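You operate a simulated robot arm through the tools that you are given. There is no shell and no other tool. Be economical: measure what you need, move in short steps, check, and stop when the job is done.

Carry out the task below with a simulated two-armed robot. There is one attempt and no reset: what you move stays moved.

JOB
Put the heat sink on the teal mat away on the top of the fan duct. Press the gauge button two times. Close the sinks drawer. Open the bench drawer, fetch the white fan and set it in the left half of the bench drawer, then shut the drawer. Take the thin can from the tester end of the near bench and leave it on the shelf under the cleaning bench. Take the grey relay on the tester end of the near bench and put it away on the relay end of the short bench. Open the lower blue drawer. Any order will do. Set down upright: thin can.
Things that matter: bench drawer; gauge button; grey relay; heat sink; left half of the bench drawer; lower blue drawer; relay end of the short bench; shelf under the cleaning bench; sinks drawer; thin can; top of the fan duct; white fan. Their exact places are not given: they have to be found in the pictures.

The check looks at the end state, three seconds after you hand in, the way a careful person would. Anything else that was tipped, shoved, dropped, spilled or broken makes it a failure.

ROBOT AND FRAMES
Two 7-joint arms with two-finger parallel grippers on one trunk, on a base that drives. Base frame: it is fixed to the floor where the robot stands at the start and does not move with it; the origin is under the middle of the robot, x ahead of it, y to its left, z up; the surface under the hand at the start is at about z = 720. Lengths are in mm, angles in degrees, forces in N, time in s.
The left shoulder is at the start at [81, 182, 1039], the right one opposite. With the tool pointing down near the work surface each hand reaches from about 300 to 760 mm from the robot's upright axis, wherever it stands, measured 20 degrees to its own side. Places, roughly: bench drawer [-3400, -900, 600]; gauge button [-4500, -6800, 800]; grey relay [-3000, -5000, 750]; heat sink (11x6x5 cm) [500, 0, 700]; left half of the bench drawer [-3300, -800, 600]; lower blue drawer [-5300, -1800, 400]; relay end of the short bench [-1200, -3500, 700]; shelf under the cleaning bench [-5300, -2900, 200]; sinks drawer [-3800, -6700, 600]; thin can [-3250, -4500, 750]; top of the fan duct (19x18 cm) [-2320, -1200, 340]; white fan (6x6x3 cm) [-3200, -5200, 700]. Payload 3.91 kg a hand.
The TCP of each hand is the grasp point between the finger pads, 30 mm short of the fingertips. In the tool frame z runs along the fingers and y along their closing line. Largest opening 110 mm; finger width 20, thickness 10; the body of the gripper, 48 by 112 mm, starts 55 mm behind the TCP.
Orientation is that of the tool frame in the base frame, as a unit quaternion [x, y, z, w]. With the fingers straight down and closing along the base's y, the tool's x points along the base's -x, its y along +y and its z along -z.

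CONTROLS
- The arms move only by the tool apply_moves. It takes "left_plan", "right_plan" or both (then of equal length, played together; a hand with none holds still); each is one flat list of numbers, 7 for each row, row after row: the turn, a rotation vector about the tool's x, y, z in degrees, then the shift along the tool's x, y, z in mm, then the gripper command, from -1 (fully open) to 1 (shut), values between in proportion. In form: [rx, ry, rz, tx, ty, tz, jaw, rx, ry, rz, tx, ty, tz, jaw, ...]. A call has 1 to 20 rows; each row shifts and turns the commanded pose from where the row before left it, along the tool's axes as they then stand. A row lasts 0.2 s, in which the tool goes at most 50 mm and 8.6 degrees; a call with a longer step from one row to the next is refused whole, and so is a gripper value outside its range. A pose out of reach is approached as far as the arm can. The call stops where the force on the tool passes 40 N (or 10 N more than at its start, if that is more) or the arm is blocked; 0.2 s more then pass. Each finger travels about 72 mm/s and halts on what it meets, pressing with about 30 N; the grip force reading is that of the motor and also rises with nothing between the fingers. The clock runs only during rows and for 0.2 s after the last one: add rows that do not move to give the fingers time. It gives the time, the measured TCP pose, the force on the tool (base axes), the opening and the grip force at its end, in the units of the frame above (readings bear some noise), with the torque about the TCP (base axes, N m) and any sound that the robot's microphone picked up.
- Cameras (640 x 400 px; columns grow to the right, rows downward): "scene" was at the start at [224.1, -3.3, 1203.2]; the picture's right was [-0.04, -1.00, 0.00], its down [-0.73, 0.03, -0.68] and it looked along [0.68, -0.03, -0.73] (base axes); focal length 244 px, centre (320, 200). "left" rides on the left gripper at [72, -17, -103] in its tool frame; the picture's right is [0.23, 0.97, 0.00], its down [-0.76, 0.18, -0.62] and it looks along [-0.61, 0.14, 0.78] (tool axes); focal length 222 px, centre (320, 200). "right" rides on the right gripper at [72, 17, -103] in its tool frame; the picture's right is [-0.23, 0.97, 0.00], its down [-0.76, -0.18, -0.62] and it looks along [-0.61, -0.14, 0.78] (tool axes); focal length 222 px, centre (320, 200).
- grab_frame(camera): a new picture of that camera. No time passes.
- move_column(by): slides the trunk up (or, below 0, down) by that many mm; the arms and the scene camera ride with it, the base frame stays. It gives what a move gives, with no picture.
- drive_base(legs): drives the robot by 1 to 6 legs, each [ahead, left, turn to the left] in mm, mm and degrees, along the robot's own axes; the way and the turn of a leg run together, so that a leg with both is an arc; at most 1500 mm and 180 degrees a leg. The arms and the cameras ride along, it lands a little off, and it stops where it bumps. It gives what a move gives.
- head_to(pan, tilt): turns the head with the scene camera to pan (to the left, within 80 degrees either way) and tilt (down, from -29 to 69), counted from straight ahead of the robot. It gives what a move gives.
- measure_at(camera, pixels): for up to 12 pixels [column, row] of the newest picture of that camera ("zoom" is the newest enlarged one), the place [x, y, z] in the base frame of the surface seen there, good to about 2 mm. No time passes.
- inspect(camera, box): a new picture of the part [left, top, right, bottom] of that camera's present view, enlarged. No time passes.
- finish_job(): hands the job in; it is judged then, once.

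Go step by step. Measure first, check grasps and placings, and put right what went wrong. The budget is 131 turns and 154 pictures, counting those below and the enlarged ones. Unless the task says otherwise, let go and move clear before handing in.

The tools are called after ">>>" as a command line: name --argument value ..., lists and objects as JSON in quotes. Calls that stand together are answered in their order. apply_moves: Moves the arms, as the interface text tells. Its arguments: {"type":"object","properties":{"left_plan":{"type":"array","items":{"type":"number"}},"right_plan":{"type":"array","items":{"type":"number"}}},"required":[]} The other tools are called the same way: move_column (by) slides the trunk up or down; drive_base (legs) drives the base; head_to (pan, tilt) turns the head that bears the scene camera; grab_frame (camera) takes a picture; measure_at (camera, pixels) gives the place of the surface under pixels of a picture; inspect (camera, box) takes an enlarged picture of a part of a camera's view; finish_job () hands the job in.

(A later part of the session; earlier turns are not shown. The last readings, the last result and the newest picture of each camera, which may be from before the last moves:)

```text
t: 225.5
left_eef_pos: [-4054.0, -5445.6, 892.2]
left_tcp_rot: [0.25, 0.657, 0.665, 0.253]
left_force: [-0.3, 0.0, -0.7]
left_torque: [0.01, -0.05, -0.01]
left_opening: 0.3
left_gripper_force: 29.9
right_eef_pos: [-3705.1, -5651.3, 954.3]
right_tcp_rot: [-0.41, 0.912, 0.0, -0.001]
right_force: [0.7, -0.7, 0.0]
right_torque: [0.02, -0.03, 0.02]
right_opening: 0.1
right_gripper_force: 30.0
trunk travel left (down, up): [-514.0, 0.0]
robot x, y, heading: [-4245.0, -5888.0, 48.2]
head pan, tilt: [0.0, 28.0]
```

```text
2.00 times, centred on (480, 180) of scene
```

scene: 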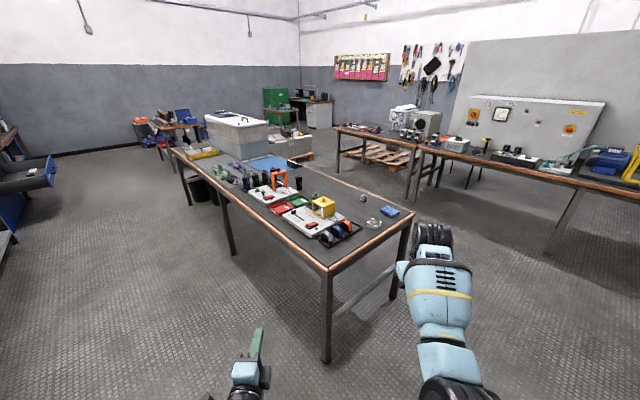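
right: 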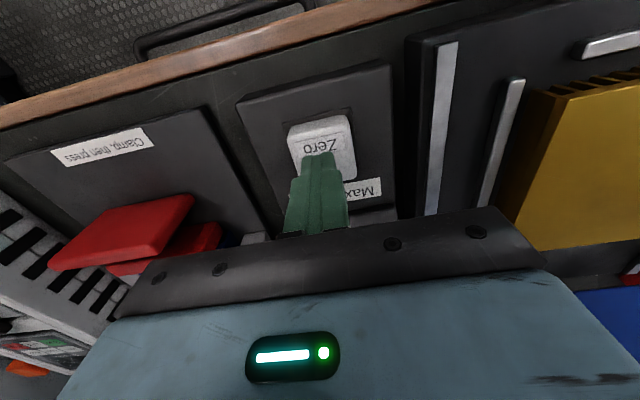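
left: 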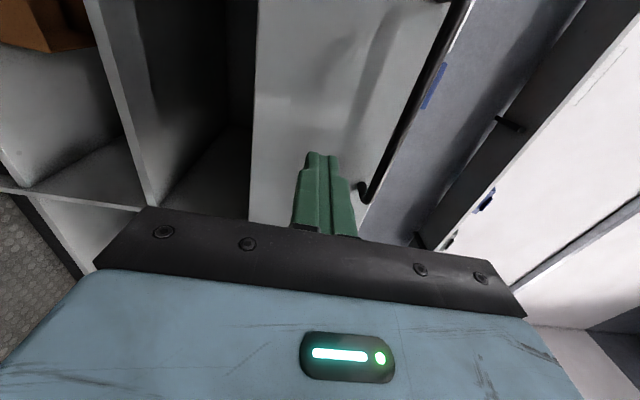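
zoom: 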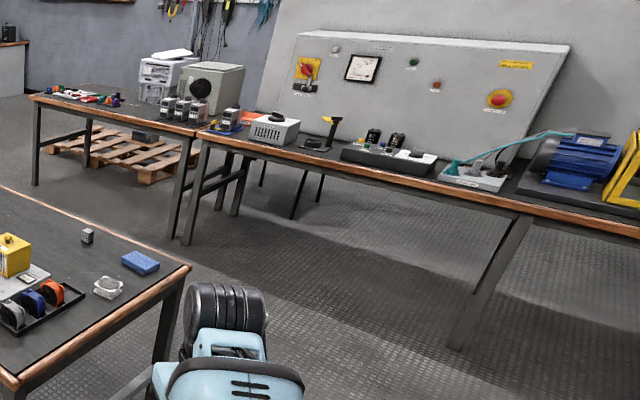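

The aisle east of the bench (x −2970 … −1535) is wide; relay ≈(−3045, −4960), can ≈(−3240, −4552). I drive round the south end into that aisle, facing west.

>>> drive_base --legs '[[0, 0, -48.2], [1400, 0, 0], [300, 0, 0], [0, 0, 90], [870, 0, 0], [0, 0, 90]]'

>>> apply_moves --left_plan '[4.949, 4.949, -4.949, 0, 0, 0, 0, 4.949, 4.949, -4.949, 0, 0, 0, 0, 4.949, 4.949, -4.949, 0, 0, 0, 0, 4.949, 4.949, -4.949, 0, 0, 0, -1, 4.949, 4.949, -4.949, 0, 0, 0, -1, 4.949, 4.949, -4.949, 0, 0, 0, -1, 4.949, 4.949, -4.949, 0, 0, 0, -1, 4.949, 4.949, -4.949, 0, 0, 0, -1, 4.949, 4.949, -4.949, 0, 0, 0, -1, 4.949, 4.949, -4.949, 0, 0, 0, -1, 4.949, 4.949, -4.949, 0, 0, 0, -1, 4.949, 4.949, -4.949, 0, 0, 0, -1, 4.949, 4.949, -4.949, 0, 0, 0, -1, 4.949, 4.949, -4.949, 0, 0, 0, -1]'

>>> head_to --pan 0 --tilt 45

>>> grab_frame --camera "scene"

```text
t: 248.1
left_eef_pos: [-3023.3, -5135.5, 892.2]
left_tcp_rot: [0.5, -0.493, -0.501, 0.506]
left_force: [-1.2, -0.4, -0.6]
left_torque: [0.0, 0.0, 0.03]
left_opening: 0.0
left_gripper_force: 29.9
right_eef_pos: [-3104.6, -4741.7, 954.8]
right_tcp_rot: [1.0, 0.007, 0.0, 0.0]
right_force: [-0.1, 0.1, 0.4]
right_torque: [0.0, 0.01, -0.05]
right_opening: 0.3
right_gripper_force: 30.0
trunk travel left (down, up): [-514.0, 0.0]
robot x, y, heading: [-2564.2, -4978.5, -179.3]
head pan, tilt: [0.0, 28.0]
```

```text
t: 249.4
left_eef_pos: [-3014.7, -5194.3, 857.1]
left_tcp_rot: [0.759, -0.393, -0.309, 0.417]
left_force: [-0.1, -0.5, -0.2]
left_torque: [-0.02, 0.06, -0.01]
left_opening: 109.9
left_gripper_force: 0.1
right_eef_pos: [-3104.8, -4739.6, 954.1]
right_tcp_rot: [1.0, 0.007, -0.001, 0.0]
right_force: [0.2, 0.5, -0.4]
right_torque: [0.03, -0.03, 0.02]
right_opening: 0.0
right_gripper_force: 30.2
trunk travel left (down, up): [-514.0, 0.0]
robot x, y, heading: [-2563.9, -4983.4, -179.6]
head pan, tilt: [0.0, 28.0]
stopped in row 6 (left hand): the arm was blocked; the commanded pose is now the measured one
```

```text
t: 250.2
left_eef_pos: [-3016.4, -5195.4, 866.9]
left_tcp_rot: [0.756, -0.388, -0.319, 0.419]
left_force: [-0.5, -0.5, -0.2]
left_torque: [-0.02, -0.03, -0.03]
left_opening: 109.8
left_gripper_force: 0.0
right_eef_pos: [-3105.3, -4739.6, 953.9]
right_tcp_rot: [1.0, 0.007, -0.001, 0.0]
right_force: [-0.4, -0.1, -0.8]
right_torque: [-0.01, -0.01, 0.0]
right_opening: 0.0
right_gripper_force: 30.1
trunk travel left (down, up): [-514.0, 0.0]
robot x, y, heading: [-2564.4, -4976.2, -179.6]
head pan, tilt: [0.0, 45.0]
```

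```text
80 pictures are left
```

scene: 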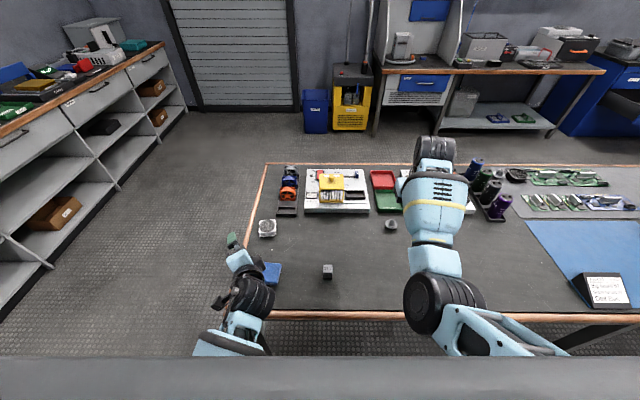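

The left arm got blocked mid-turn, perhaps by the bench. I measure its links.

>>> measure_at --camera "scene" --pixels '[[250, 295], [235, 325], [225, 348], [238, 260], [270, 272], [327, 271], [267, 228], [290, 315], [440, 300], [390, 225], [230, 240]]'

>>> inspect --camera "scene" --box '[180, 200, 360, 360]'

```text
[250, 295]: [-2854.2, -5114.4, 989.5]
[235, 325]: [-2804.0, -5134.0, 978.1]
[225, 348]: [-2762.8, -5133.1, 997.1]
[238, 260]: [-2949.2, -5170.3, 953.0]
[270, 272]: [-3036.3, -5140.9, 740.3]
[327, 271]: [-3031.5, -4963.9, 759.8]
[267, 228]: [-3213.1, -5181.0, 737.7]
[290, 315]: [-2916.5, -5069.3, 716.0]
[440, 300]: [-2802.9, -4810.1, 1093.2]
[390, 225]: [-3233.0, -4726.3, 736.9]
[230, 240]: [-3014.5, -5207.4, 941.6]
```

```text
2.50 times, centred on (270, 280) of scene
```

zoom: 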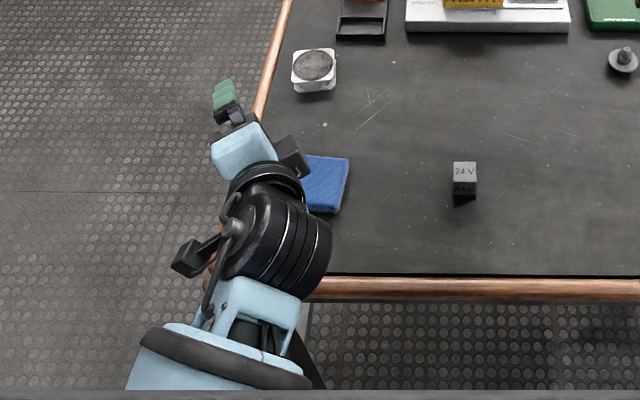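

Nothing touches; the wrist was just folded too close to the body. I extend the hand forward and up, then finish the turn to fingers-down.

>>> apply_moves --left_plan '[0, 0, 0, -8, 30, 16, -1, 0, 0, 0, -8, 30, 16, -1, 0, 0, 0, -8, 30, 18, -1, 5.23, 3.98, -4.85, 0, 0, 0, -1, 5.23, 3.98, -4.85, 0, 0, 0, -1, 5.23, 3.98, -4.85, 0, 0, 0, -1, 5.23, 3.98, -4.85, 0, 0, 0, -1, 5.23, 3.98, -4.85, 0, 0, 0, -1, 5.23, 3.98, -4.85, 0, 0, 0, -1, 5.23, 3.98, -4.85, 0, 0, 0, -1, 5.23, 3.98, -4.85, 0, 0, 0, -1, 5.23, 3.98, -4.85, 0, 0, 0, -1, 5.23, 3.98, -4.85, 0, 0, 0, -1, 0, 0, 0, 0, 0, 0, -1]'

```text
t: 253.2
left_eef_pos: [-3098.6, -5223.6, 931.1]
left_tcp_rot: [1.0, 0.002, -0.003, -0.002]
left_force: [0.9, 0.2, 0.1]
left_torque: [0.0, -0.01, 0.02]
left_opening: 110.1
left_gripper_force: 0.0
right_eef_pos: [-3104.6, -4739.9, 954.0]
right_tcp_rot: [1.0, 0.007, 0.0, 0.001]
right_force: [0.0, 0.3, -0.2]
right_torque: [-0.03, 0.01, -0.01]
right_opening: 0.0
right_gripper_force: 30.4
trunk travel left (down, up): [-514.0, 0.0]
robot x, y, heading: [-2570.7, -4978.6, -179.4]
head pan, tilt: [0.0, 45.0]
```

Both hands are fingers-down now. I measure relay and fan precisely.

>>> inspect --camera "scene" --box '[312, 258, 344, 284]'

>>> measure_at --camera "zoom" --pixels '[[245, 120], [390, 120], [245, 190], [390, 190], [320, 155], [320, 230], [240, 280], [400, 280]]'

>>> inspect --camera "scene" --box '[248, 212, 288, 244]'

>>> measure_at --camera "zoom" --pixels '[[180, 115], [430, 110], [180, 290], [440, 285], [310, 200], [250, 200], [310, 340], [500, 200]]'

```text
15.38 times, centred on (328, 271) of scene
```

zoom: 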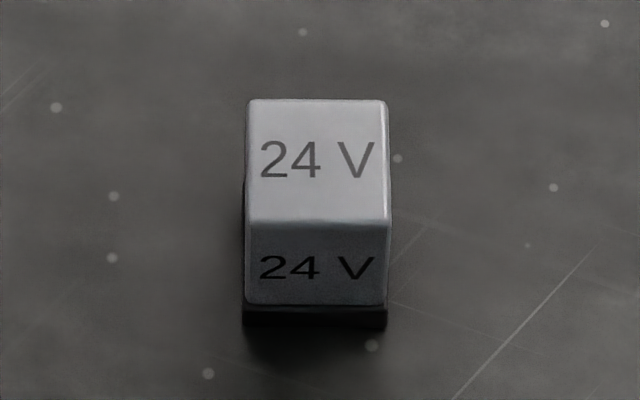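

```text
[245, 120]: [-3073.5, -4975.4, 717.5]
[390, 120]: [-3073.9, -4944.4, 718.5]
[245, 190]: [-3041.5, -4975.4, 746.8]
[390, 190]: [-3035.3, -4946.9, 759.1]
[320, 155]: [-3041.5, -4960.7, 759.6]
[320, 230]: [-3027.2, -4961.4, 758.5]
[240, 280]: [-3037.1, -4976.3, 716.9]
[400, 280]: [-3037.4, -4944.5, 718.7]
```

```text
12.50 times, centred on (268, 228) of scene
```

zoom: 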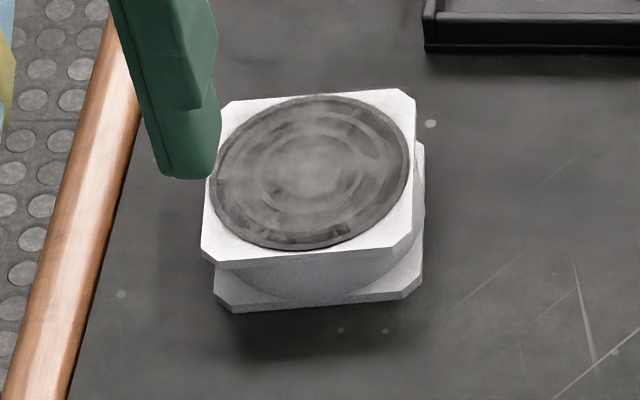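

```text
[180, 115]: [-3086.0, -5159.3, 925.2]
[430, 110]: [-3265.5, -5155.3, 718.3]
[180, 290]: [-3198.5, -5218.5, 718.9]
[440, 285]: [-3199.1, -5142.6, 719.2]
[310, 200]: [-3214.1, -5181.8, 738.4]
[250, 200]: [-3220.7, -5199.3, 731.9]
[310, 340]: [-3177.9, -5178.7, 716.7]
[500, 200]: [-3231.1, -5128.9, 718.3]
```

Relay centre ≈(−3041, −4960), 29 mm wide, top 760; fan centre ≈(−3222, −5181), top 742. I lower the trunk 100 and bring the left hand over the fan, the right over the relay.

>>> move_column --by -100

>>> apply_moves --left_plan '[0, 0, 0, -24.6, -8.4, 0, -1, 0, 0, 0, -24.6, -8.4, 0, -1, 0, 0, 0, -24.6, -8.4, 0, -1, 0, 0, 0, -24.6, -8.4, 0, -1, 0, 0, 0, -24.6, -8.4, 0, -1, 0, 0, 0, 0, 0, 0, -1]' --right_plan '[0, 0, -0.8, 12.7, 44, 0, -1, 0, 0, 0, 12.7, 44, 0, -1, 0, 0, 0, 12.7, 44, 0, -1, 0, 0, 0, 12.7, 44, 0, -1, 0, 0, 0, 12.7, 44, 0, -0.3, 0, 0, 0, 0, 0, 0, -0.3]'

>>> grab_frame --camera "left"

>>> grab_frame --camera "right"

```text
t: 254.5
left_eef_pos: [-3096.1, -5243.0, 829.3]
left_tcp_rot: [1.0, 0.009, 0.0, 0.015]
left_force: [0.3, -0.2, -0.3]
left_torque: [-0.01, -0.01, 0.0]
left_opening: 109.9
left_gripper_force: 0.0
right_eef_pos: [-3097.8, -4711.6, 828.0]
right_tcp_rot: [0.999, -0.008, 0.022, -0.022]
right_force: [0.6, -0.5, -0.3]
right_torque: [-0.01, 0.03, -0.02]
right_opening: 0.0
right_gripper_force: 29.6
trunk travel left (down, up): [-414.0, 100.0]
robot x, y, heading: [-2565.6, -4981.2, -179.5]
head pan, tilt: [0.0, 45.0]
```

```text
t: 256.1
left_eef_pos: [-3220.7, -5184.9, 830.9]
left_tcp_rot: [1.0, 0.002, -0.003, -0.002]
left_force: [0.3, 0.6, -0.3]
left_torque: [0.04, 0.01, 0.0]
left_opening: 109.9
left_gripper_force: 0.0
right_eef_pos: [-3076.2, -4895.4, 787.6]
right_tcp_rot: [0.999, -0.016, 0.009, -0.045]
right_force: [-0.5, 0.7, -0.1]
right_torque: [0.01, 0.01, 0.01]
right_opening: 71.6
right_gripper_force: 0.1
right hand out of reach, approached as far as the arm can: row 1, 2, 3, 4
trunk travel left (down, up): [-414.0, 100.0]
robot x, y, heading: [-2561.9, -4976.5, -179.5]
head pan, tilt: [0.0, 45.0]
stopped in row 6 (right hand): the arm was blocked; the commanded pose is now the measured one
```

```text
76 pictures are left
```

left: 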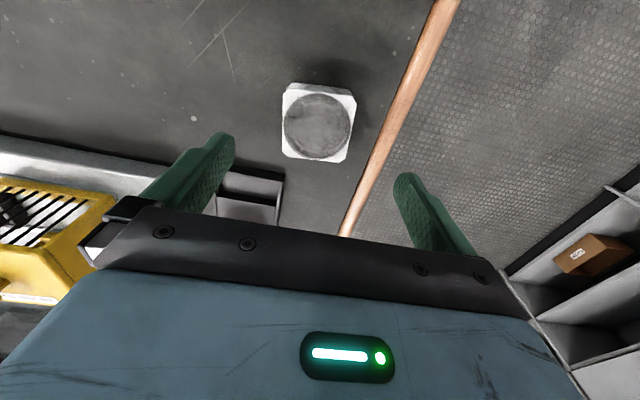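

```text
75 pictures are left
```

right: 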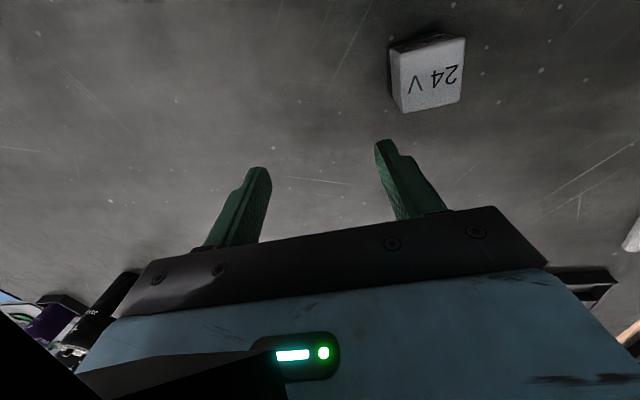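

Left is over the fan; the right arm is at a joint limit again. I measure the fan from the left camera.

>>> measure_at --camera "left" --pixels '[[318, 125], [287, 90], [352, 98], [285, 152], [345, 160], [318, 92], [316, 156]]'

>>> measure_at --camera "right" --pixels '[[430, 75], [392, 55], [462, 42], [405, 110], [462, 98]]'

>>> grab_frame --camera "scene"

```text
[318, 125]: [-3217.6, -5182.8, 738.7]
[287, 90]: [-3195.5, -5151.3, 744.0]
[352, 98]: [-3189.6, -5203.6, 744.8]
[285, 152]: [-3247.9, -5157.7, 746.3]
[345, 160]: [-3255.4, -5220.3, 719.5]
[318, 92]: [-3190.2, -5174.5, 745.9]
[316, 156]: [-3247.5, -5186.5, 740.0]
```

```text
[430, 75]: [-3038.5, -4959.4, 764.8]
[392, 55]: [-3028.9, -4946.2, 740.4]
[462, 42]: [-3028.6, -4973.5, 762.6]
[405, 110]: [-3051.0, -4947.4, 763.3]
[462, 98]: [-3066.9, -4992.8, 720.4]
```

```text
74 pictures are left
```

scene: 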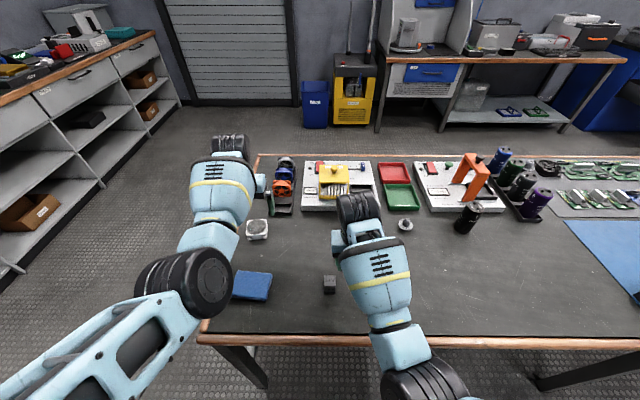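

Fan centre ≈(−3218, −5182), yawed 7°. I check the right elbow and forearm location to understand the block.

>>> measure_at --camera "scene" --pixels '[[430, 380], [400, 345], [380, 280], [355, 215], [180, 290], [215, 250], [110, 340], [420, 395]]'

>>> apply_moves --left_plan '[0, 0, -7, 3, -2, 20, -0.45, 0, 0, 0, 0, 0, 25, -0.45, 0, 0, 0, 0, 0, 20, -0.45, 0, 0, 0, 0, 0, 13, -0.45, 0, 0, 0, 0, 0, 0, -0.45]'

>>> grab_frame --camera "left"

```text
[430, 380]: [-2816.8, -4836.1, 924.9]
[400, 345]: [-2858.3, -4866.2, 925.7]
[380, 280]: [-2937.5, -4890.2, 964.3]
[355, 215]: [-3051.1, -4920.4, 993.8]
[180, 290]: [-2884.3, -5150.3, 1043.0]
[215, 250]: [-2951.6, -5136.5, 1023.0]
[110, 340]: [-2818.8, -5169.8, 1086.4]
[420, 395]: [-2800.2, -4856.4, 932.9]
```

```text
t: 257.3
left_eef_pos: [-3217.4, -5182.0, 753.3]
left_tcp_rot: [0.998, 0.063, -0.003, -0.002]
left_force: [-0.1, -0.6, 0.3]
left_torque: [0.02, -0.02, -0.01]
left_opening: 79.7
left_gripper_force: 0.0
right_eef_pos: [-3076.6, -4896.2, 785.6]
right_tcp_rot: [0.999, -0.015, 0.008, -0.045]
right_force: [0.1, 0.7, 0.1]
right_torque: [-0.01, -0.02, 0.01]
right_opening: 71.3
right_gripper_force: 0.1
trunk travel left (down, up): [-414.0, 100.0]
robot x, y, heading: [-2562.8, -4979.1, -179.3]
head pan, tilt: [0.0, 45.0]
```

```text
73 pictures are left
```

left: 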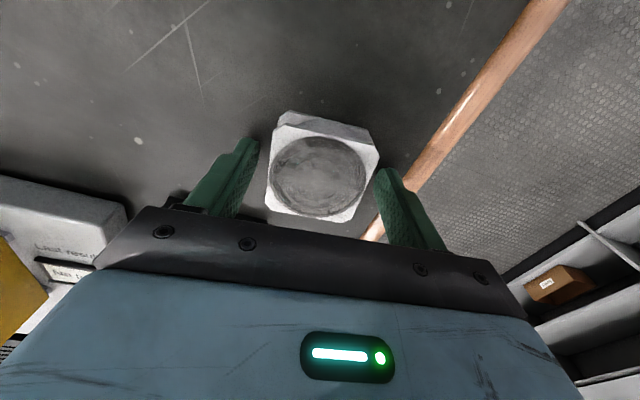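

The fan is well between the fingers. I close and lift it.

>>> apply_moves --left_plan '[0, 0, 0, 0, 0, 0, 0.2, 0, 0, 0, 0, 0, 0, 1, 0, 0, 0, 0, 0, 0, 1, 0, 0, 0, 0, 0, 0, 1, 0, 0, 0, 0, 0, -20, 1, 0, 0, 0, 0, 0, -40, 1, 0, 0, 0, 0, 0, -40, 1, 0, 0, 0, 0, 0, -40, 1]'

>>> grab_frame --camera "left"

```text
t: 259.1
left_eef_pos: [-3217.6, -5180.9, 894.7]
left_tcp_rot: [0.998, 0.062, -0.001, -0.001]
left_force: [1.0, -0.4, -0.7]
left_torque: [-0.01, 0.04, 0.02]
left_opening: 59.1
left_gripper_force: 29.7
right_eef_pos: [-3076.4, -4896.4, 786.0]
right_tcp_rot: [0.999, -0.014, 0.008, -0.046]
right_force: [-0.4, 0.3, 0.1]
right_torque: [-0.02, 0.03, 0.0]
right_opening: 71.3
right_gripper_force: 0.0
trunk travel left (down, up): [-414.0, 100.0]
robot x, y, heading: [-2564.8, -4982.2, -179.4]
head pan, tilt: [0.0, 45.0]
```

```text
72 pictures are left
```

left: 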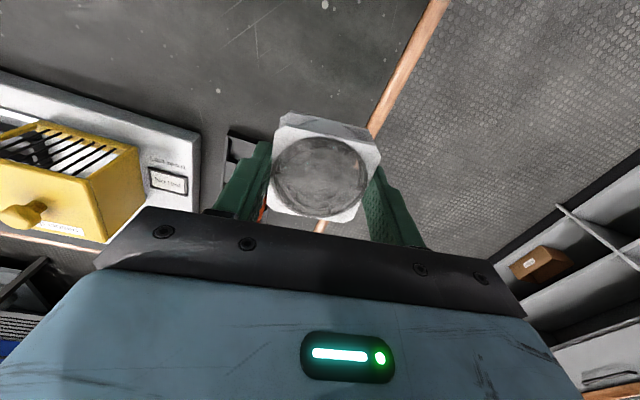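

The fan is held (59 mm). For the relay I raise the right hand a bit and shift the robot 160 mm left so the right arm works in a comfortable zone.

>>> apply_moves --right_plan '[0, 0, 0, -20, -20, -30, -0.3, 0, 0, 0, -20, -20, -30, -0.3, 0, 0, 0, 0, 0, -20, -0.3]'

>>> drive_base --legs '[[0, 160, 0]]'

```text
t: 260.1
left_eef_pos: [-3217.1, -5179.6, 894.1]
left_tcp_rot: [0.998, 0.062, -0.003, -0.002]
left_force: [0.4, -0.6, -1.3]
left_torque: [-0.02, 0.0, 0.0]
left_opening: 58.8
left_gripper_force: 29.7
right_eef_pos: [-3136.4, -4831.5, 839.8]
right_tcp_rot: [0.997, -0.032, 0.011, -0.067]
right_force: [-0.5, -0.9, 0.0]
right_torque: [0.0, 0.0, 0.01]
right_opening: 71.5
right_gripper_force: 0.0
right hand out of reach, approached as far as the arm can: row 1, 2, 3
trunk travel left (down, up): [-414.0, 100.0]
robot x, y, heading: [-2565.4, -4984.3, -179.3]
head pan, tilt: [0.0, 45.0]
stopped in row 3 (right hand): the arm was blocked; the commanded pose is now the measured one
```

```text
t: 262.2
left_eef_pos: [-3215.9, -5340.7, 894.8]
left_tcp_rot: [0.998, 0.064, -0.002, -0.001]
left_force: [-0.5, -0.8, 0.0]
left_torque: [-0.01, 0.02, 0.01]
left_opening: 59.0
left_gripper_force: 30.2
right_eef_pos: [-3135.2, -4989.9, 839.7]
right_tcp_rot: [0.997, -0.03, 0.012, -0.068]
right_force: [0.1, -0.2, 0.3]
right_torque: [0.01, -0.05, 0.01]
right_opening: 71.6
right_gripper_force: 0.0
trunk travel left (down, up): [-414.0, 100.0]
robot x, y, heading: [-2563.8, -5138.4, -179.4]
head pan, tilt: [0.0, 45.0]
```

The right arm remains constrained. I look at it with the head panned right to see its elbow.

>>> head_to --pan -40 --tilt 60

>>> grab_frame --camera "scene"

```text
t: 263.2
left_eef_pos: [-3215.6, -5339.3, 895.4]
left_tcp_rot: [0.998, 0.063, -0.002, -0.002]
left_force: [0.5, -0.2, -1.1]
left_torque: [0.01, 0.0, 0.0]
left_opening: 58.9
left_gripper_force: 30.2
right_eef_pos: [-3136.4, -4989.7, 839.0]
right_tcp_rot: [0.997, -0.031, 0.011, -0.069]
right_force: [0.5, -0.4, -0.2]
right_torque: [0.02, -0.03, 0.01]
right_opening: 71.4
right_gripper_force: 0.1
trunk travel left (down, up): [-414.0, 100.0]
robot x, y, heading: [-2564.3, -5138.6, -179.2]
head pan, tilt: [-40.0, 60.0]
```

```text
71 pictures are left
```

scene: 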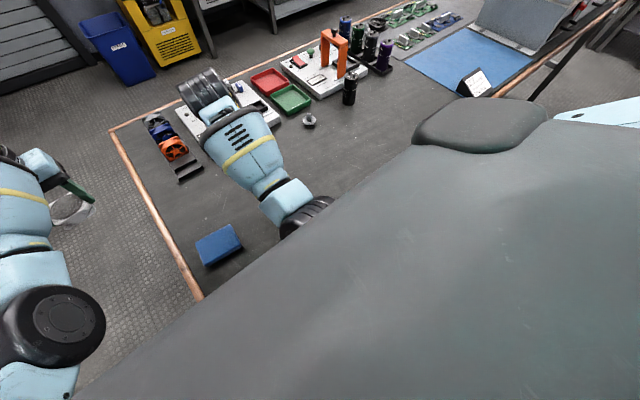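

The right elbow is tucked under the torso. I back the robot 150 mm so the relay lies farther forward, where this arm moves freely, and straighten the tool.

>>> drive_base --legs '[[-150, 0, 0]]'

>>> apply_moves --right_plan '[0, 0, 0, -27, 0, 0, -0.3, 0, 0, 0, -27, 0, 0, -0.3, -3.95, -0.65, -1.8, 0, 0, 0, -0.3, -3.95, -0.65, -1.8, 0, 0, 0, -0.3, 0, 0, 0, 0, 0, 0, -0.3]'

>>> grab_frame --camera "right"

```text
t: 264.6
left_eef_pos: [-3070.6, -5338.3, 895.2]
left_tcp_rot: [0.998, 0.063, -0.002, -0.002]
left_force: [0.5, -0.4, -0.4]
left_torque: [0.03, 0.05, 0.0]
left_opening: 59.1
left_gripper_force: 29.7
right_eef_pos: [-2990.2, -4987.2, 840.4]
right_tcp_rot: [0.997, -0.03, 0.01, -0.067]
right_force: [0.2, 0.4, -0.6]
right_torque: [-0.01, 0.03, 0.01]
right_opening: 71.4
right_gripper_force: 0.0
trunk travel left (down, up): [-414.0, 100.0]
robot x, y, heading: [-2416.0, -5137.0, -179.4]
head pan, tilt: [-40.0, 60.0]
```

```text
t: 265.8
left_eef_pos: [-3071.3, -5338.4, 894.5]
left_tcp_rot: [0.998, 0.063, -0.002, -0.001]
left_force: [-0.5, -0.3, -0.4]
left_torque: [0.0, 0.03, 0.0]
left_opening: 58.8
left_gripper_force: 29.7
right_eef_pos: [-3044.9, -4983.6, 837.7]
right_tcp_rot: [1.0, 0.0, 0.0, 0.0]
right_force: [-0.2, -0.9, 0.2]
right_torque: [-0.02, -0.01, 0.01]
right_opening: 71.5
right_gripper_force: 0.1
trunk travel left (down, up): [-414.0, 100.0]
robot x, y, heading: [-2422.9, -5138.9, -179.4]
head pan, tilt: [-40.0, 60.0]
```

```text
70 pictures are left
```

right: 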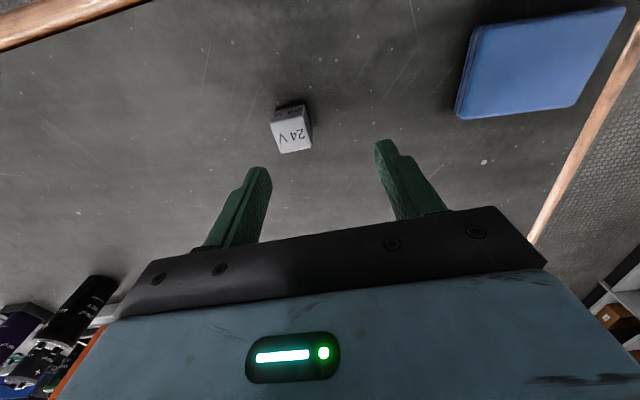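

Now it's free and straight. I centre on the relay (tx +4, ty −23), go down 85 and close.

>>> apply_moves --right_plan '[0, 0, 0, 4, -23, 10, -0.3, 0, 0, 0, 0, 0, 30, -0.3, 0, 0, 0, 0, 0, 30, -0.3, 0, 0, 0, 0, 0, 15, -0.3, 0, 0, 0, 0, 0, 0, 0.3, 0, 0, 0, 0, 0, 0, 1, 0, 0, 0, 0, 0, 0, 1, 0, 0, 0, 0, 0, 0, 1]'

>>> grab_frame --camera "right"

```text
t: 267.6
left_eef_pos: [-3070.7, -5337.9, 894.8]
left_tcp_rot: [0.998, 0.064, -0.003, -0.002]
left_force: [0.5, -0.7, -0.7]
left_torque: [-0.02, 0.03, 0.0]
left_opening: 59.0
left_gripper_force: 30.5
right_eef_pos: [-3040.9, -4962.7, 755.0]
right_tcp_rot: [1.0, 0.002, -0.001, 0.0]
right_force: [-0.6, 0.2, -0.3]
right_torque: [0.01, -0.02, 0.01]
right_opening: 29.4
right_gripper_force: 31.0
trunk travel left (down, up): [-414.0, 100.0]
robot x, y, heading: [-2419.0, -5134.7, -179.5]
head pan, tilt: [-40.0, 60.0]
```

```text
69 pictures are left
```

right: 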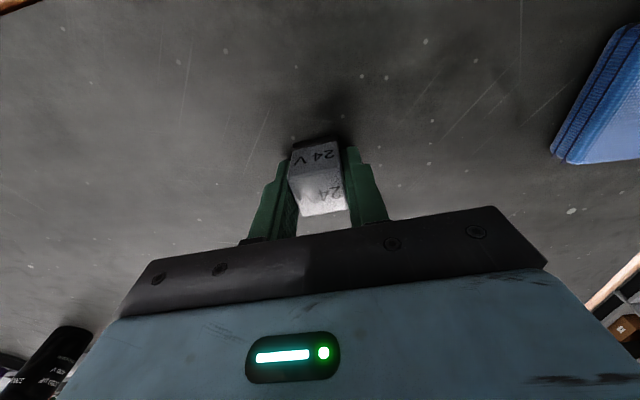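

Relay is held (29 mm). I lift it, back to the aisle centre, drive north and face the short bench.

>>> apply_moves --right_plan '[0, 0, 0, 0, 0, -25, 1, 0, 0, 0, 0, 0, -40, 1, 0, 0, 0, 0, 0, -40, 1, 0, 0, 0, 0, 0, -30, 1]'

>>> drive_base --legs '[[-175, 0, 0], [0, 0, -90], [1350, 0, 0], [0, 0, -90]]'

>>> head_to --pan 0 --tilt 35

>>> grab_frame --camera "scene"

```text
t: 268.6
left_eef_pos: [-3071.3, -5338.6, 894.7]
left_tcp_rot: [0.998, 0.064, -0.003, -0.001]
left_force: [0.0, -0.3, -1.6]
left_torque: [0.03, 0.0, 0.0]
left_opening: 59.1
left_gripper_force: 30.6
right_eef_pos: [-3042.9, -4962.6, 889.1]
right_tcp_rot: [1.0, 0.001, 0.001, 0.001]
right_force: [0.8, -0.9, -1.2]
right_torque: [-0.04, 0.02, -0.01]
right_opening: 29.0
right_gripper_force: 30.3
trunk travel left (down, up): [-414.0, 100.0]
robot x, y, heading: [-2417.1, -5136.6, -179.1]
head pan, tilt: [-40.0, 60.0]
```

```text
t: 283.9
left_eef_pos: [-1622.7, -3598.9, 894.4]
left_tcp_rot: [-0.071, 0.997, -0.002, 0.002]
left_force: [0.2, 0.4, -1.0]
left_torque: [-0.02, -0.01, 0.0]
left_opening: 58.9
left_gripper_force: 29.6
right_eef_pos: [-1646.0, -3974.6, 887.8]
right_tcp_rot: [-0.009, 1.0, 0.001, 0.0]
right_force: [0.0, 0.7, -0.1]
right_torque: [0.0, 0.0, 0.01]
right_opening: 29.0
right_gripper_force: 30.2
trunk travel left (down, up): [-414.0, 100.0]
robot x, y, heading: [-2271.6, -3810.8, 1.7]
head pan, tilt: [-40.0, 60.0]
```

```text
t: 285.0
left_eef_pos: [-1621.2, -3599.4, 895.6]
left_tcp_rot: [-0.07, 0.998, -0.002, 0.002]
left_force: [0.4, -0.2, -1.5]
left_torque: [0.03, 0.0, -0.01]
left_opening: 59.0
left_gripper_force: 30.1
right_eef_pos: [-1645.8, -3974.8, 887.7]
right_tcp_rot: [-0.01, 1.0, 0.001, 0.0]
right_force: [-0.5, 0.0, -0.5]
right_torque: [-0.03, -0.01, 0.0]
right_opening: 29.6
right_gripper_force: 30.1
trunk travel left (down, up): [-414.0, 100.0]
robot x, y, heading: [-2273.0, -3812.3, 1.3]
head pan, tilt: [0.0, 35.0]
```

```text
68 pictures are left
```

scene: 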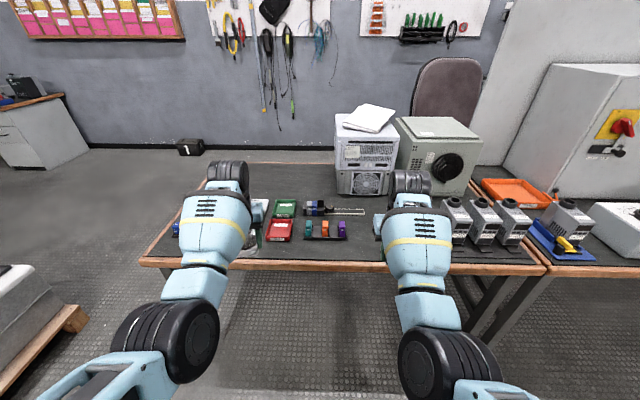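

The relay end is the left (north) part, with relays at (325,230). I zoom and measure a free spot.

>>> inspect --camera "scene" --box '[150, 150, 400, 280]'

>>> measure_at --camera "scene" --pixels '[[210, 165], [290, 180], [320, 175], [325, 232], [285, 210], [330, 212], [150, 258], [300, 260], [265, 190], [365, 240], [355, 200], [540, 262]]'

```text
2.56 times, centred on (275, 215) of scene
```

zoom: 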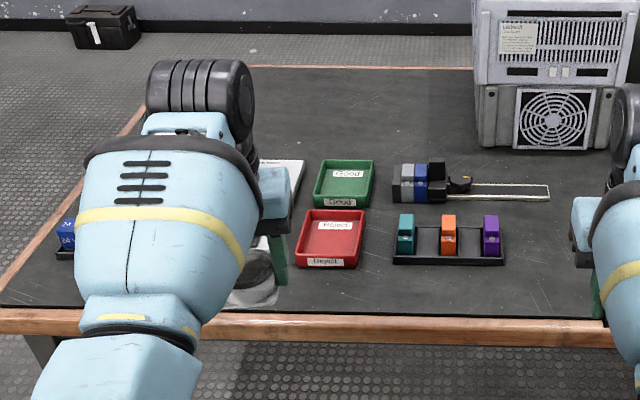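

```text
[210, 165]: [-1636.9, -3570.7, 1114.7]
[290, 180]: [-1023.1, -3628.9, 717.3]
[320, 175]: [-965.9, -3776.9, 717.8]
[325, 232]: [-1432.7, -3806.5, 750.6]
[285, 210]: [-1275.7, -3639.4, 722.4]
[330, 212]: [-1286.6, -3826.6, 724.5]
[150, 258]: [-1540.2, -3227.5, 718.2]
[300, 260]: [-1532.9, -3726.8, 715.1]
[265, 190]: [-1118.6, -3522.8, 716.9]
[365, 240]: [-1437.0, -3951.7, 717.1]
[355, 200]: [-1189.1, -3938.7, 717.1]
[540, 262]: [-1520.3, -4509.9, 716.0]
```

I shift the robot 320 mm left to see the middle of the relay end between the arms.

>>> drive_base --legs '[[0, 320, -1.3]]'

>>> grab_frame --camera "scene"

>>> inspect --camera "scene" --box '[190, 150, 450, 290]'

```text
t: 288.4
left_eef_pos: [-1621.8, -3296.8, 895.1]
left_tcp_rot: [-0.059, 0.998, -0.002, 0.003]
left_force: [-0.1, -0.5, -0.2]
left_torque: [0.0, 0.02, 0.01]
left_opening: 59.1
left_gripper_force: 30.3
right_eef_pos: [-1654.0, -3671.7, 887.6]
right_tcp_rot: [0.004, 1.0, 0.001, 0.0]
right_force: [0.5, -0.6, -0.7]
right_torque: [0.0, 0.03, 0.03]
right_opening: 29.3
right_gripper_force: 29.9
trunk travel left (down, up): [-414.0, 100.0]
robot x, y, heading: [-2273.4, -3493.9, 0.2]
head pan, tilt: [0.0, 35.0]
```

```text
66 pictures are left
```

scene: 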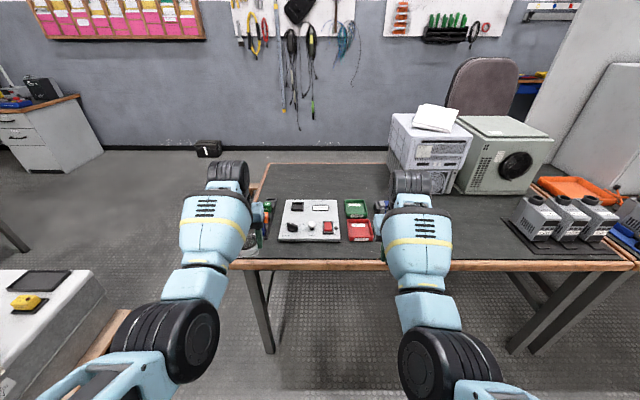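

```text
2.46 times, centred on (320, 220) of scene
```

zoom: 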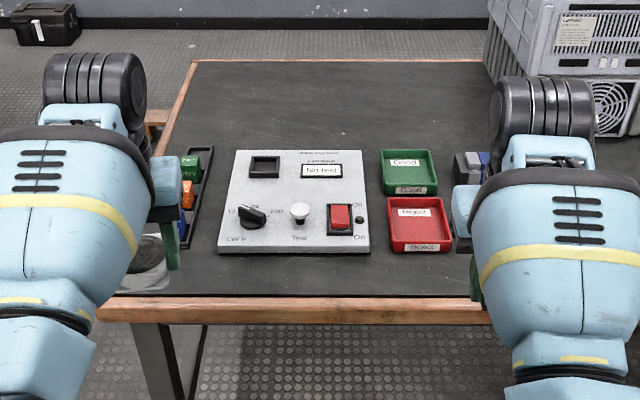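

Free strip in front of the tester/trays. I measure its depth, and the space right of the red tray.

>>> measure_at --camera "zoom" --pixels '[[370, 252], [395, 252], [450, 250], [410, 290], [380, 275], [380, 200], [375, 150], [300, 110], [220, 255], [455, 275], [300, 292]]'

```text
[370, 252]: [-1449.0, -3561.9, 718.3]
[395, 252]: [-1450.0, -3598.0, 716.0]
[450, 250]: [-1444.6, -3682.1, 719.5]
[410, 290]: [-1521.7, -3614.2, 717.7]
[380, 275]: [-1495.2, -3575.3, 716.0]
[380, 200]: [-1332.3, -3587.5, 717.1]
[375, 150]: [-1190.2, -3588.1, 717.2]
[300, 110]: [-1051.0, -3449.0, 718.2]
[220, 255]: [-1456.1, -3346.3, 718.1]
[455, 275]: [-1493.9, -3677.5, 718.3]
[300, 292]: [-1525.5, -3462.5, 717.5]
```

I'll set the relay at (−1488, −3580) on the free strip. I drive the base so the right hand is above it.

>>> drive_base --legs '[[166, 92, 0]]'

>>> grab_frame --camera "right"

```text
t: 289.9
left_eef_pos: [-1454.1, -3203.1, 894.5]
left_tcp_rot: [-0.062, 0.998, -0.002, 0.002]
left_force: [0.4, -0.3, 0.1]
left_torque: [-0.01, -0.02, 0.03]
left_opening: 59.1
left_gripper_force: 29.8
right_eef_pos: [-1485.1, -3579.1, 887.2]
right_tcp_rot: [0.002, 1.0, 0.001, 0.0]
right_force: [0.2, -0.2, -0.6]
right_torque: [-0.01, 0.03, -0.02]
right_opening: 28.9
right_gripper_force: 29.9
trunk travel left (down, up): [-414.0, 100.0]
robot x, y, heading: [-2108.2, -3399.0, 0.5]
head pan, tilt: [0.0, 35.0]
```

```text
64 pictures are left
```

right: 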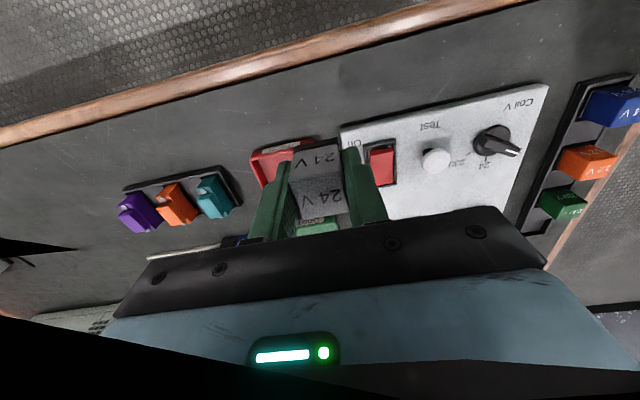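

On target. I lower 130 mm, release and lift.

>>> apply_moves --right_plan '[0, 0, 0, 0, 0, 40, 1, 0, 0, 0, 0, 0, 40, 1, 0, 0, 0, 0, 0, 30, 1, 0, 0, 0, 0, 0, 15, 1, 0, 0, 0, 0, 0, 6, 1, 0, 0, 0, 0, 0, 0, 1]'

>>> apply_moves --right_plan '[0, 0, 0, 0, 0, 0, 0.3, 0, 0, 0, 0, 0, 0, 0.1, 0, 0, 0, 0, 0, 0, 0.1, 0, 0, 0, 0, 0, -20, 0.1, 0, 0, 0, 0, 0, -40, 0.1, 0, 0, 0, 0, 0, -40, 0.1, 0, 0, 0, 0, 0, -40, 0.1]'

>>> grab_frame --camera "right"

```text
t: 291.3
left_eef_pos: [-1454.3, -3202.4, 894.5]
left_tcp_rot: [-0.061, 0.998, -0.002, 0.003]
left_force: [0.4, 0.8, -0.5]
left_torque: [-0.02, 0.0, 0.02]
left_opening: 58.9
left_gripper_force: 30.1
right_eef_pos: [-1485.0, -3578.6, 757.4]
right_tcp_rot: [0.002, 1.0, 0.001, 0.0]
right_force: [-0.2, 0.3, -1.0]
right_torque: [0.03, 0.0, 0.01]
right_opening: 29.3
right_gripper_force: 29.8
trunk travel left (down, up): [-414.0, 100.0]
robot x, y, heading: [-2101.8, -3404.3, 0.7]
head pan, tilt: [0.0, 35.0]
```

```text
t: 292.9
left_eef_pos: [-1455.4, -3201.1, 895.0]
left_tcp_rot: [-0.062, 0.998, -0.001, 0.003]
left_force: [-1.6, 0.7, -1.4]
left_torque: [-0.01, -0.02, 0.0]
left_opening: 58.8
left_gripper_force: 29.5
right_eef_pos: [-1485.8, -3576.6, 898.4]
right_tcp_rot: [0.002, 1.0, 0.001, -0.001]
right_force: [0.7, 0.8, 0.2]
right_torque: [0.02, -0.02, 0.0]
right_opening: 49.4
right_gripper_force: 0.0
trunk travel left (down, up): [-414.0, 100.0]
robot x, y, heading: [-2108.7, -3401.3, 0.3]
head pan, tilt: [0.0, 35.0]
```

```text
63 pictures are left
```

right: 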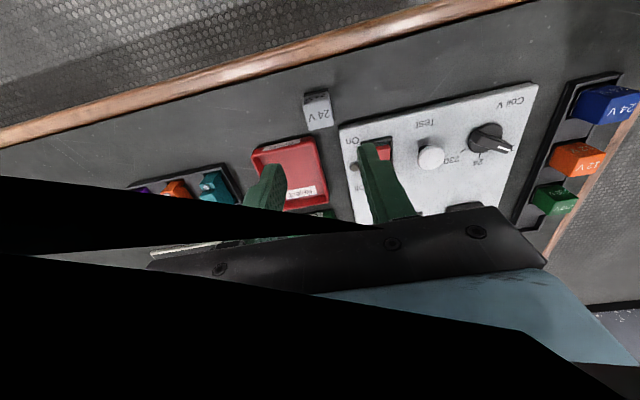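

The relay stands on the strip. Now I return to the near bench's east side for the thin can.

>>> drive_base --legs '[[-150, 0, 0], [0, 0, -90], [1320, 0, 0], [0, 0, -90]]'

>>> head_to --pan -10 --tilt 40

>>> grab_frame --camera "scene"

```text
t: 308.2
left_eef_pos: [-2896.5, -4904.5, 894.1]
left_tcp_rot: [0.998, 0.06, -0.003, -0.001]
left_force: [-0.5, 0.3, -0.5]
left_torque: [0.01, 0.01, 0.0]
left_opening: 58.7
left_gripper_force: 30.1
right_eef_pos: [-2865.0, -4528.9, 896.9]
right_tcp_rot: [1.0, -0.002, 0.0, 0.001]
right_force: [-0.6, 1.5, 0.2]
right_torque: [0.02, 0.0, 0.01]
right_opening: 49.6
right_gripper_force: 0.0
trunk travel left (down, up): [-414.0, 100.0]
robot x, y, heading: [-2242.8, -4705.2, -179.6]
head pan, tilt: [0.0, 35.0]
```

```text
t: 308.9
left_eef_pos: [-2897.2, -4904.0, 895.3]
left_tcp_rot: [0.998, 0.061, -0.002, -0.003]
left_force: [-0.2, 0.1, -0.4]
left_torque: [0.0, 0.01, -0.04]
left_opening: 59.1
left_gripper_force: 30.4
right_eef_pos: [-2865.6, -4529.2, 897.4]
right_tcp_rot: [1.0, -0.002, 0.0, 0.001]
right_force: [-0.5, -0.3, -0.6]
right_torque: [-0.04, 0.01, -0.02]
right_opening: 49.4
right_gripper_force: 0.1
trunk travel left (down, up): [-414.0, 100.0]
robot x, y, heading: [-2241.9, -4702.2, -179.8]
head pan, tilt: [-10.0, 40.0]
```

```text
62 pictures are left
```

scene: 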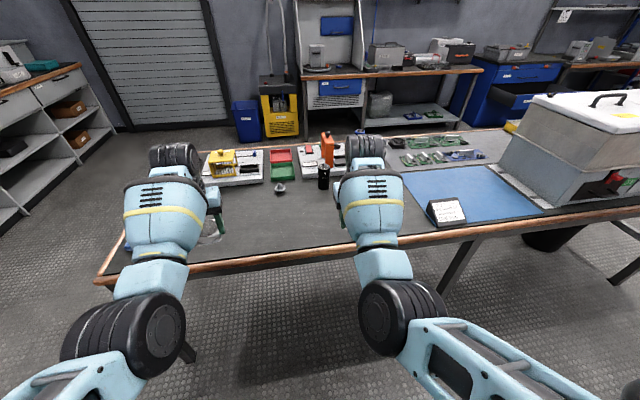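

I extend the right hand and pitch it 45° forward (so the same pose will suit the low shelf), and measure the can.

>>> apply_moves --right_plan '[0, 0, 0, -25, 0, 0, 0.1, 0, 0, 0, -25, 0, 0, 0, 0, 0, 0, -25, 0, 0, -0.2, 0, -7.5, 0, 0, 0, 0, -0.4, 0, -7.5, 0, 0, 0, 0, -0.4, 0, -7.5, 0, 0, 0, 0, -0.4, 0, -7.5, 0, 0, 0, 0, -0.4, 0, -7.5, 0, 0, 0, 0, -0.4, 0, -7.5, 0, 0, 0, 0, -0.4, 0, 0, 0, 0, 0, 0, -0.4]'

>>> inspect --camera "scene" --box '[265, 125, 365, 200]'

>>> measure_at --camera "zoom" --pixels '[[375, 265], [345, 265], [405, 265], [375, 235], [375, 340], [355, 240], [400, 240], [300, 280], [240, 170], [390, 345]]'

```text
t: 311.1
left_eef_pos: [-2895.9, -4904.4, 894.5]
left_tcp_rot: [0.998, 0.06, -0.002, -0.002]
left_force: [0.9, -0.1, 0.5]
left_torque: [0.0, -0.01, -0.03]
left_opening: 58.9
left_gripper_force: 30.2
right_eef_pos: [-2939.8, -4528.9, 897.3]
right_tcp_rot: [0.923, -0.002, -0.384, 0.0]
right_force: [0.1, -0.7, -0.9]
right_torque: [0.01, 0.01, 0.01]
right_opening: 77.1
right_gripper_force: 0.0
trunk travel left (down, up): [-414.0, 100.0]
robot x, y, heading: [-2246.1, -4707.1, -179.3]
head pan, tilt: [-10.0, 40.0]
```

```text
5.33 times, centred on (315, 162) of scene
```

zoom: 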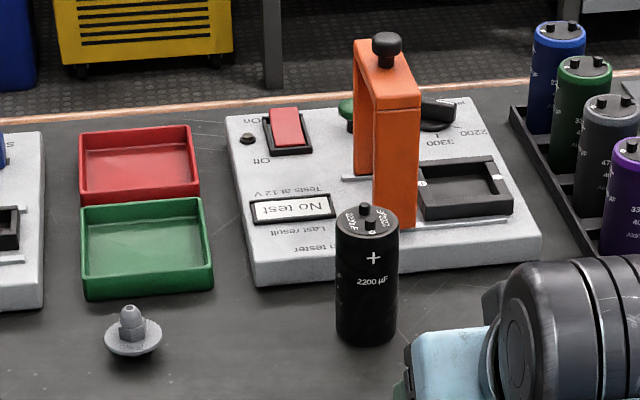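

```text
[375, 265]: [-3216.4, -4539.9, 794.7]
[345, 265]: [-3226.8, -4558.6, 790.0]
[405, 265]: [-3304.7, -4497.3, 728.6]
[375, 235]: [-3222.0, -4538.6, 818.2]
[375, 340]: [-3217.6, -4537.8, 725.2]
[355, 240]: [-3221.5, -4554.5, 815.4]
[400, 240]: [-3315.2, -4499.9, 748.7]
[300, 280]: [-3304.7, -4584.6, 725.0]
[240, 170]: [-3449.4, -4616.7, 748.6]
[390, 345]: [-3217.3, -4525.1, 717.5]
```

Can axis ≈(−3237, −4545), Ø40, top 820, with 45 mm free behind it. I drive ahead 220, then descend east of it to z 785.

>>> drive_base --legs '[[220, 0, -0.5]]'

>>> apply_moves --right_plan '[0, 0, 0, 20, 8, 20, -0.4, 0, 0, 0, 20, 8, 20, -0.4, 0, 0, 0, 20, 0, 20, -0.4, 0, 0, 0, 19, 0, 19, -0.4, 0, 0, 0, 0, 0, 0, -0.4]'

>>> grab_frame --camera "right"

>>> grab_frame --camera "scene"

```text
t: 312.8
left_eef_pos: [-3117.2, -4902.3, 893.7]
left_tcp_rot: [0.998, 0.058, -0.002, -0.002]
left_force: [0.0, -0.5, -1.4]
left_torque: [-0.01, -0.04, -0.02]
left_opening: 58.8
left_gripper_force: 30.0
right_eef_pos: [-3159.2, -4525.9, 897.3]
right_tcp_rot: [0.924, -0.005, -0.382, -0.001]
right_force: [-1.3, 0.7, -0.2]
right_torque: [-0.02, 0.01, -0.01]
right_opening: 77.0
right_gripper_force: 0.1
trunk travel left (down, up): [-414.0, 100.0]
robot x, y, heading: [-2463.8, -4710.1, -179.9]
head pan, tilt: [-10.0, 40.0]
```

```text
t: 314.0
left_eef_pos: [-3116.7, -4901.5, 895.0]
left_tcp_rot: [0.998, 0.059, -0.003, -0.002]
left_force: [-0.5, -0.2, -0.3]
left_torque: [0.01, 0.0, 0.04]
left_opening: 58.8
left_gripper_force: 29.5
right_eef_pos: [-3157.9, -4542.4, 787.2]
right_tcp_rot: [0.924, -0.005, -0.383, -0.001]
right_force: [-0.1, 0.1, -1.1]
right_torque: [-0.03, 0.01, -0.01]
right_opening: 76.7
right_gripper_force: 0.1
trunk travel left (down, up): [-414.0, 100.0]
robot x, y, heading: [-2464.5, -4704.2, -180.1]
head pan, tilt: [-10.0, 40.0]
```

```text
60 pictures are left
```

right: 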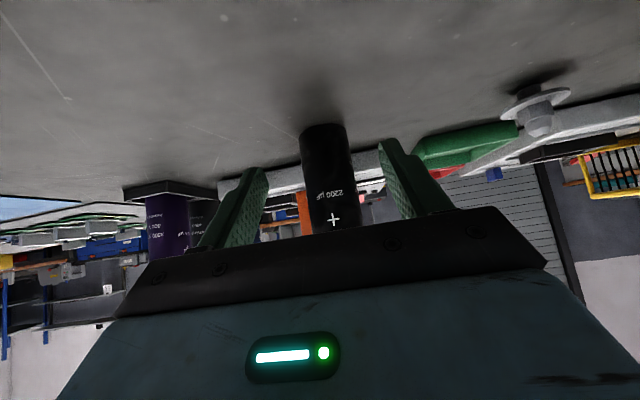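

```text
59 pictures are left
```

scene: 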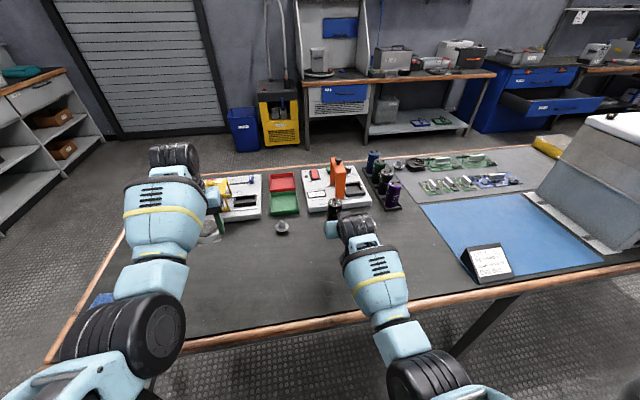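

The can is centred between the fingers. I move forward 79 mm and close.

>>> apply_moves --right_plan '[0, 0, 0, -20, 1.5, 20, -0.4, 0, 0, 0, -20, 0, 20, -0.4, 0, 0, 0, -16, 0, 16, -0.4, 0, 0, 0, 0, 0, 0, -0.4, 0, 0, 0, 0, 0, 0, 0, 0, 0, 0, 0, 0, 0, 0.3, 0, 0, 0, 0, 0, 0, 1, 0, 0, 0, 0, 0, 0, 1, 0, 0, 0, 0, 0, 0, 1]'

>>> grab_frame --camera "right"

```text
t: 316.0
left_eef_pos: [-3116.2, -4902.2, 894.5]
left_tcp_rot: [0.998, 0.059, -0.003, -0.001]
left_force: [0.5, 1.0, -0.2]
left_torque: [0.02, 0.0, -0.01]
left_opening: 59.0
left_gripper_force: 30.0
right_eef_pos: [-3236.2, -4541.4, 785.8]
right_tcp_rot: [0.924, -0.005, -0.383, -0.002]
right_force: [-0.5, 0.8, 1.4]
right_torque: [0.01, 0.03, -0.04]
right_opening: 46.6
right_gripper_force: 29.9
trunk travel left (down, up): [-414.0, 100.0]
robot x, y, heading: [-2461.5, -4699.9, -180.1]
head pan, tilt: [-10.0, 40.0]
```

```text
58 pictures are left
```

right: 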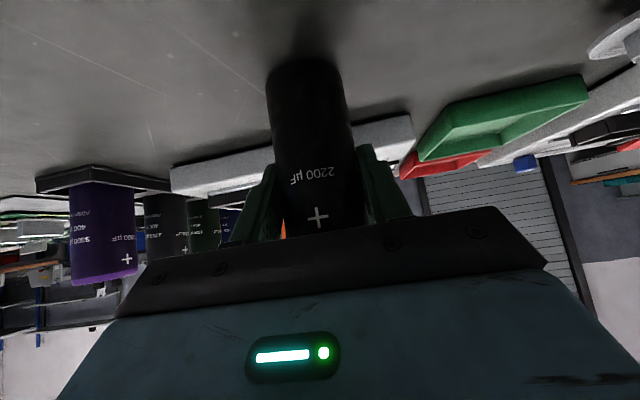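

The can is held (46.6 mm). I lift it 130 mm and start the route round the south end of the bench.

>>> apply_moves --right_plan '[0, 0, 0, -14, 0, -14, 1, 0, 0, 0, -28, 0, -28, 1, 0, 0, 0, -28, 0, -28, 1, 0, 0, 0, -28, 0, -28, 1]'

>>> drive_base --legs '[[-215, 0, 0], [0, 0, 90], [1200, 0, 0], [0, 0, -90]]'

>>> grab_frame --camera "right"

```text
t: 317.0
left_eef_pos: [-3116.3, -4901.9, 894.7]
left_tcp_rot: [0.998, 0.059, -0.003, -0.001]
left_force: [-0.4, -1.3, -0.7]
left_torque: [0.02, -0.04, -0.01]
left_opening: 59.2
left_gripper_force: 30.0
right_eef_pos: [-3238.1, -4544.7, 924.6]
right_tcp_rot: [0.924, -0.005, -0.383, -0.002]
right_force: [0.8, -0.7, -4.1]
right_torque: [-0.02, 0.04, 0.01]
right_opening: 46.9
right_gripper_force: 29.5
trunk travel left (down, up): [-414.0, 100.0]
robot x, y, heading: [-2459.4, -4708.0, -180.0]
head pan, tilt: [-10.0, 40.0]
```

```text
t: 332.0
left_eef_pos: [-2858.6, -6117.6, 895.8]
left_tcp_rot: [0.997, 0.081, -0.002, -0.002]
left_force: [-0.1, 0.0, -0.5]
left_torque: [0.01, 0.03, 0.0]
left_opening: 59.0
left_gripper_force: 29.5
right_eef_pos: [-2996.5, -5766.0, 922.5]
right_tcp_rot: [0.924, 0.017, -0.381, 0.008]
right_force: [-0.3, -0.3, -3.3]
right_torque: [0.01, -0.02, 0.02]
right_opening: 47.1
right_gripper_force: 30.0
trunk travel left (down, up): [-414.0, 100.0]
robot x, y, heading: [-2211.3, -5893.6, -177.5]
head pan, tilt: [-10.0, 40.0]
```

```text
57 pictures are left
```

right: 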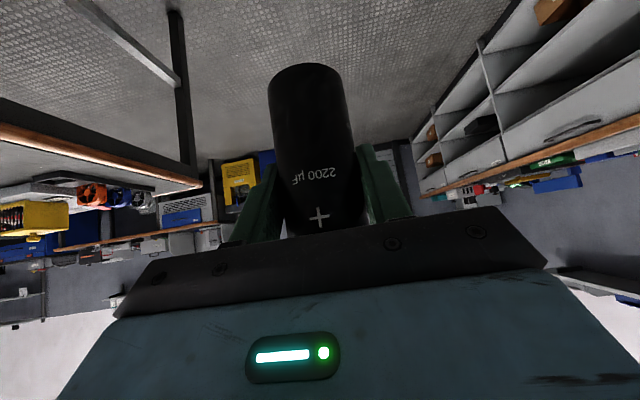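

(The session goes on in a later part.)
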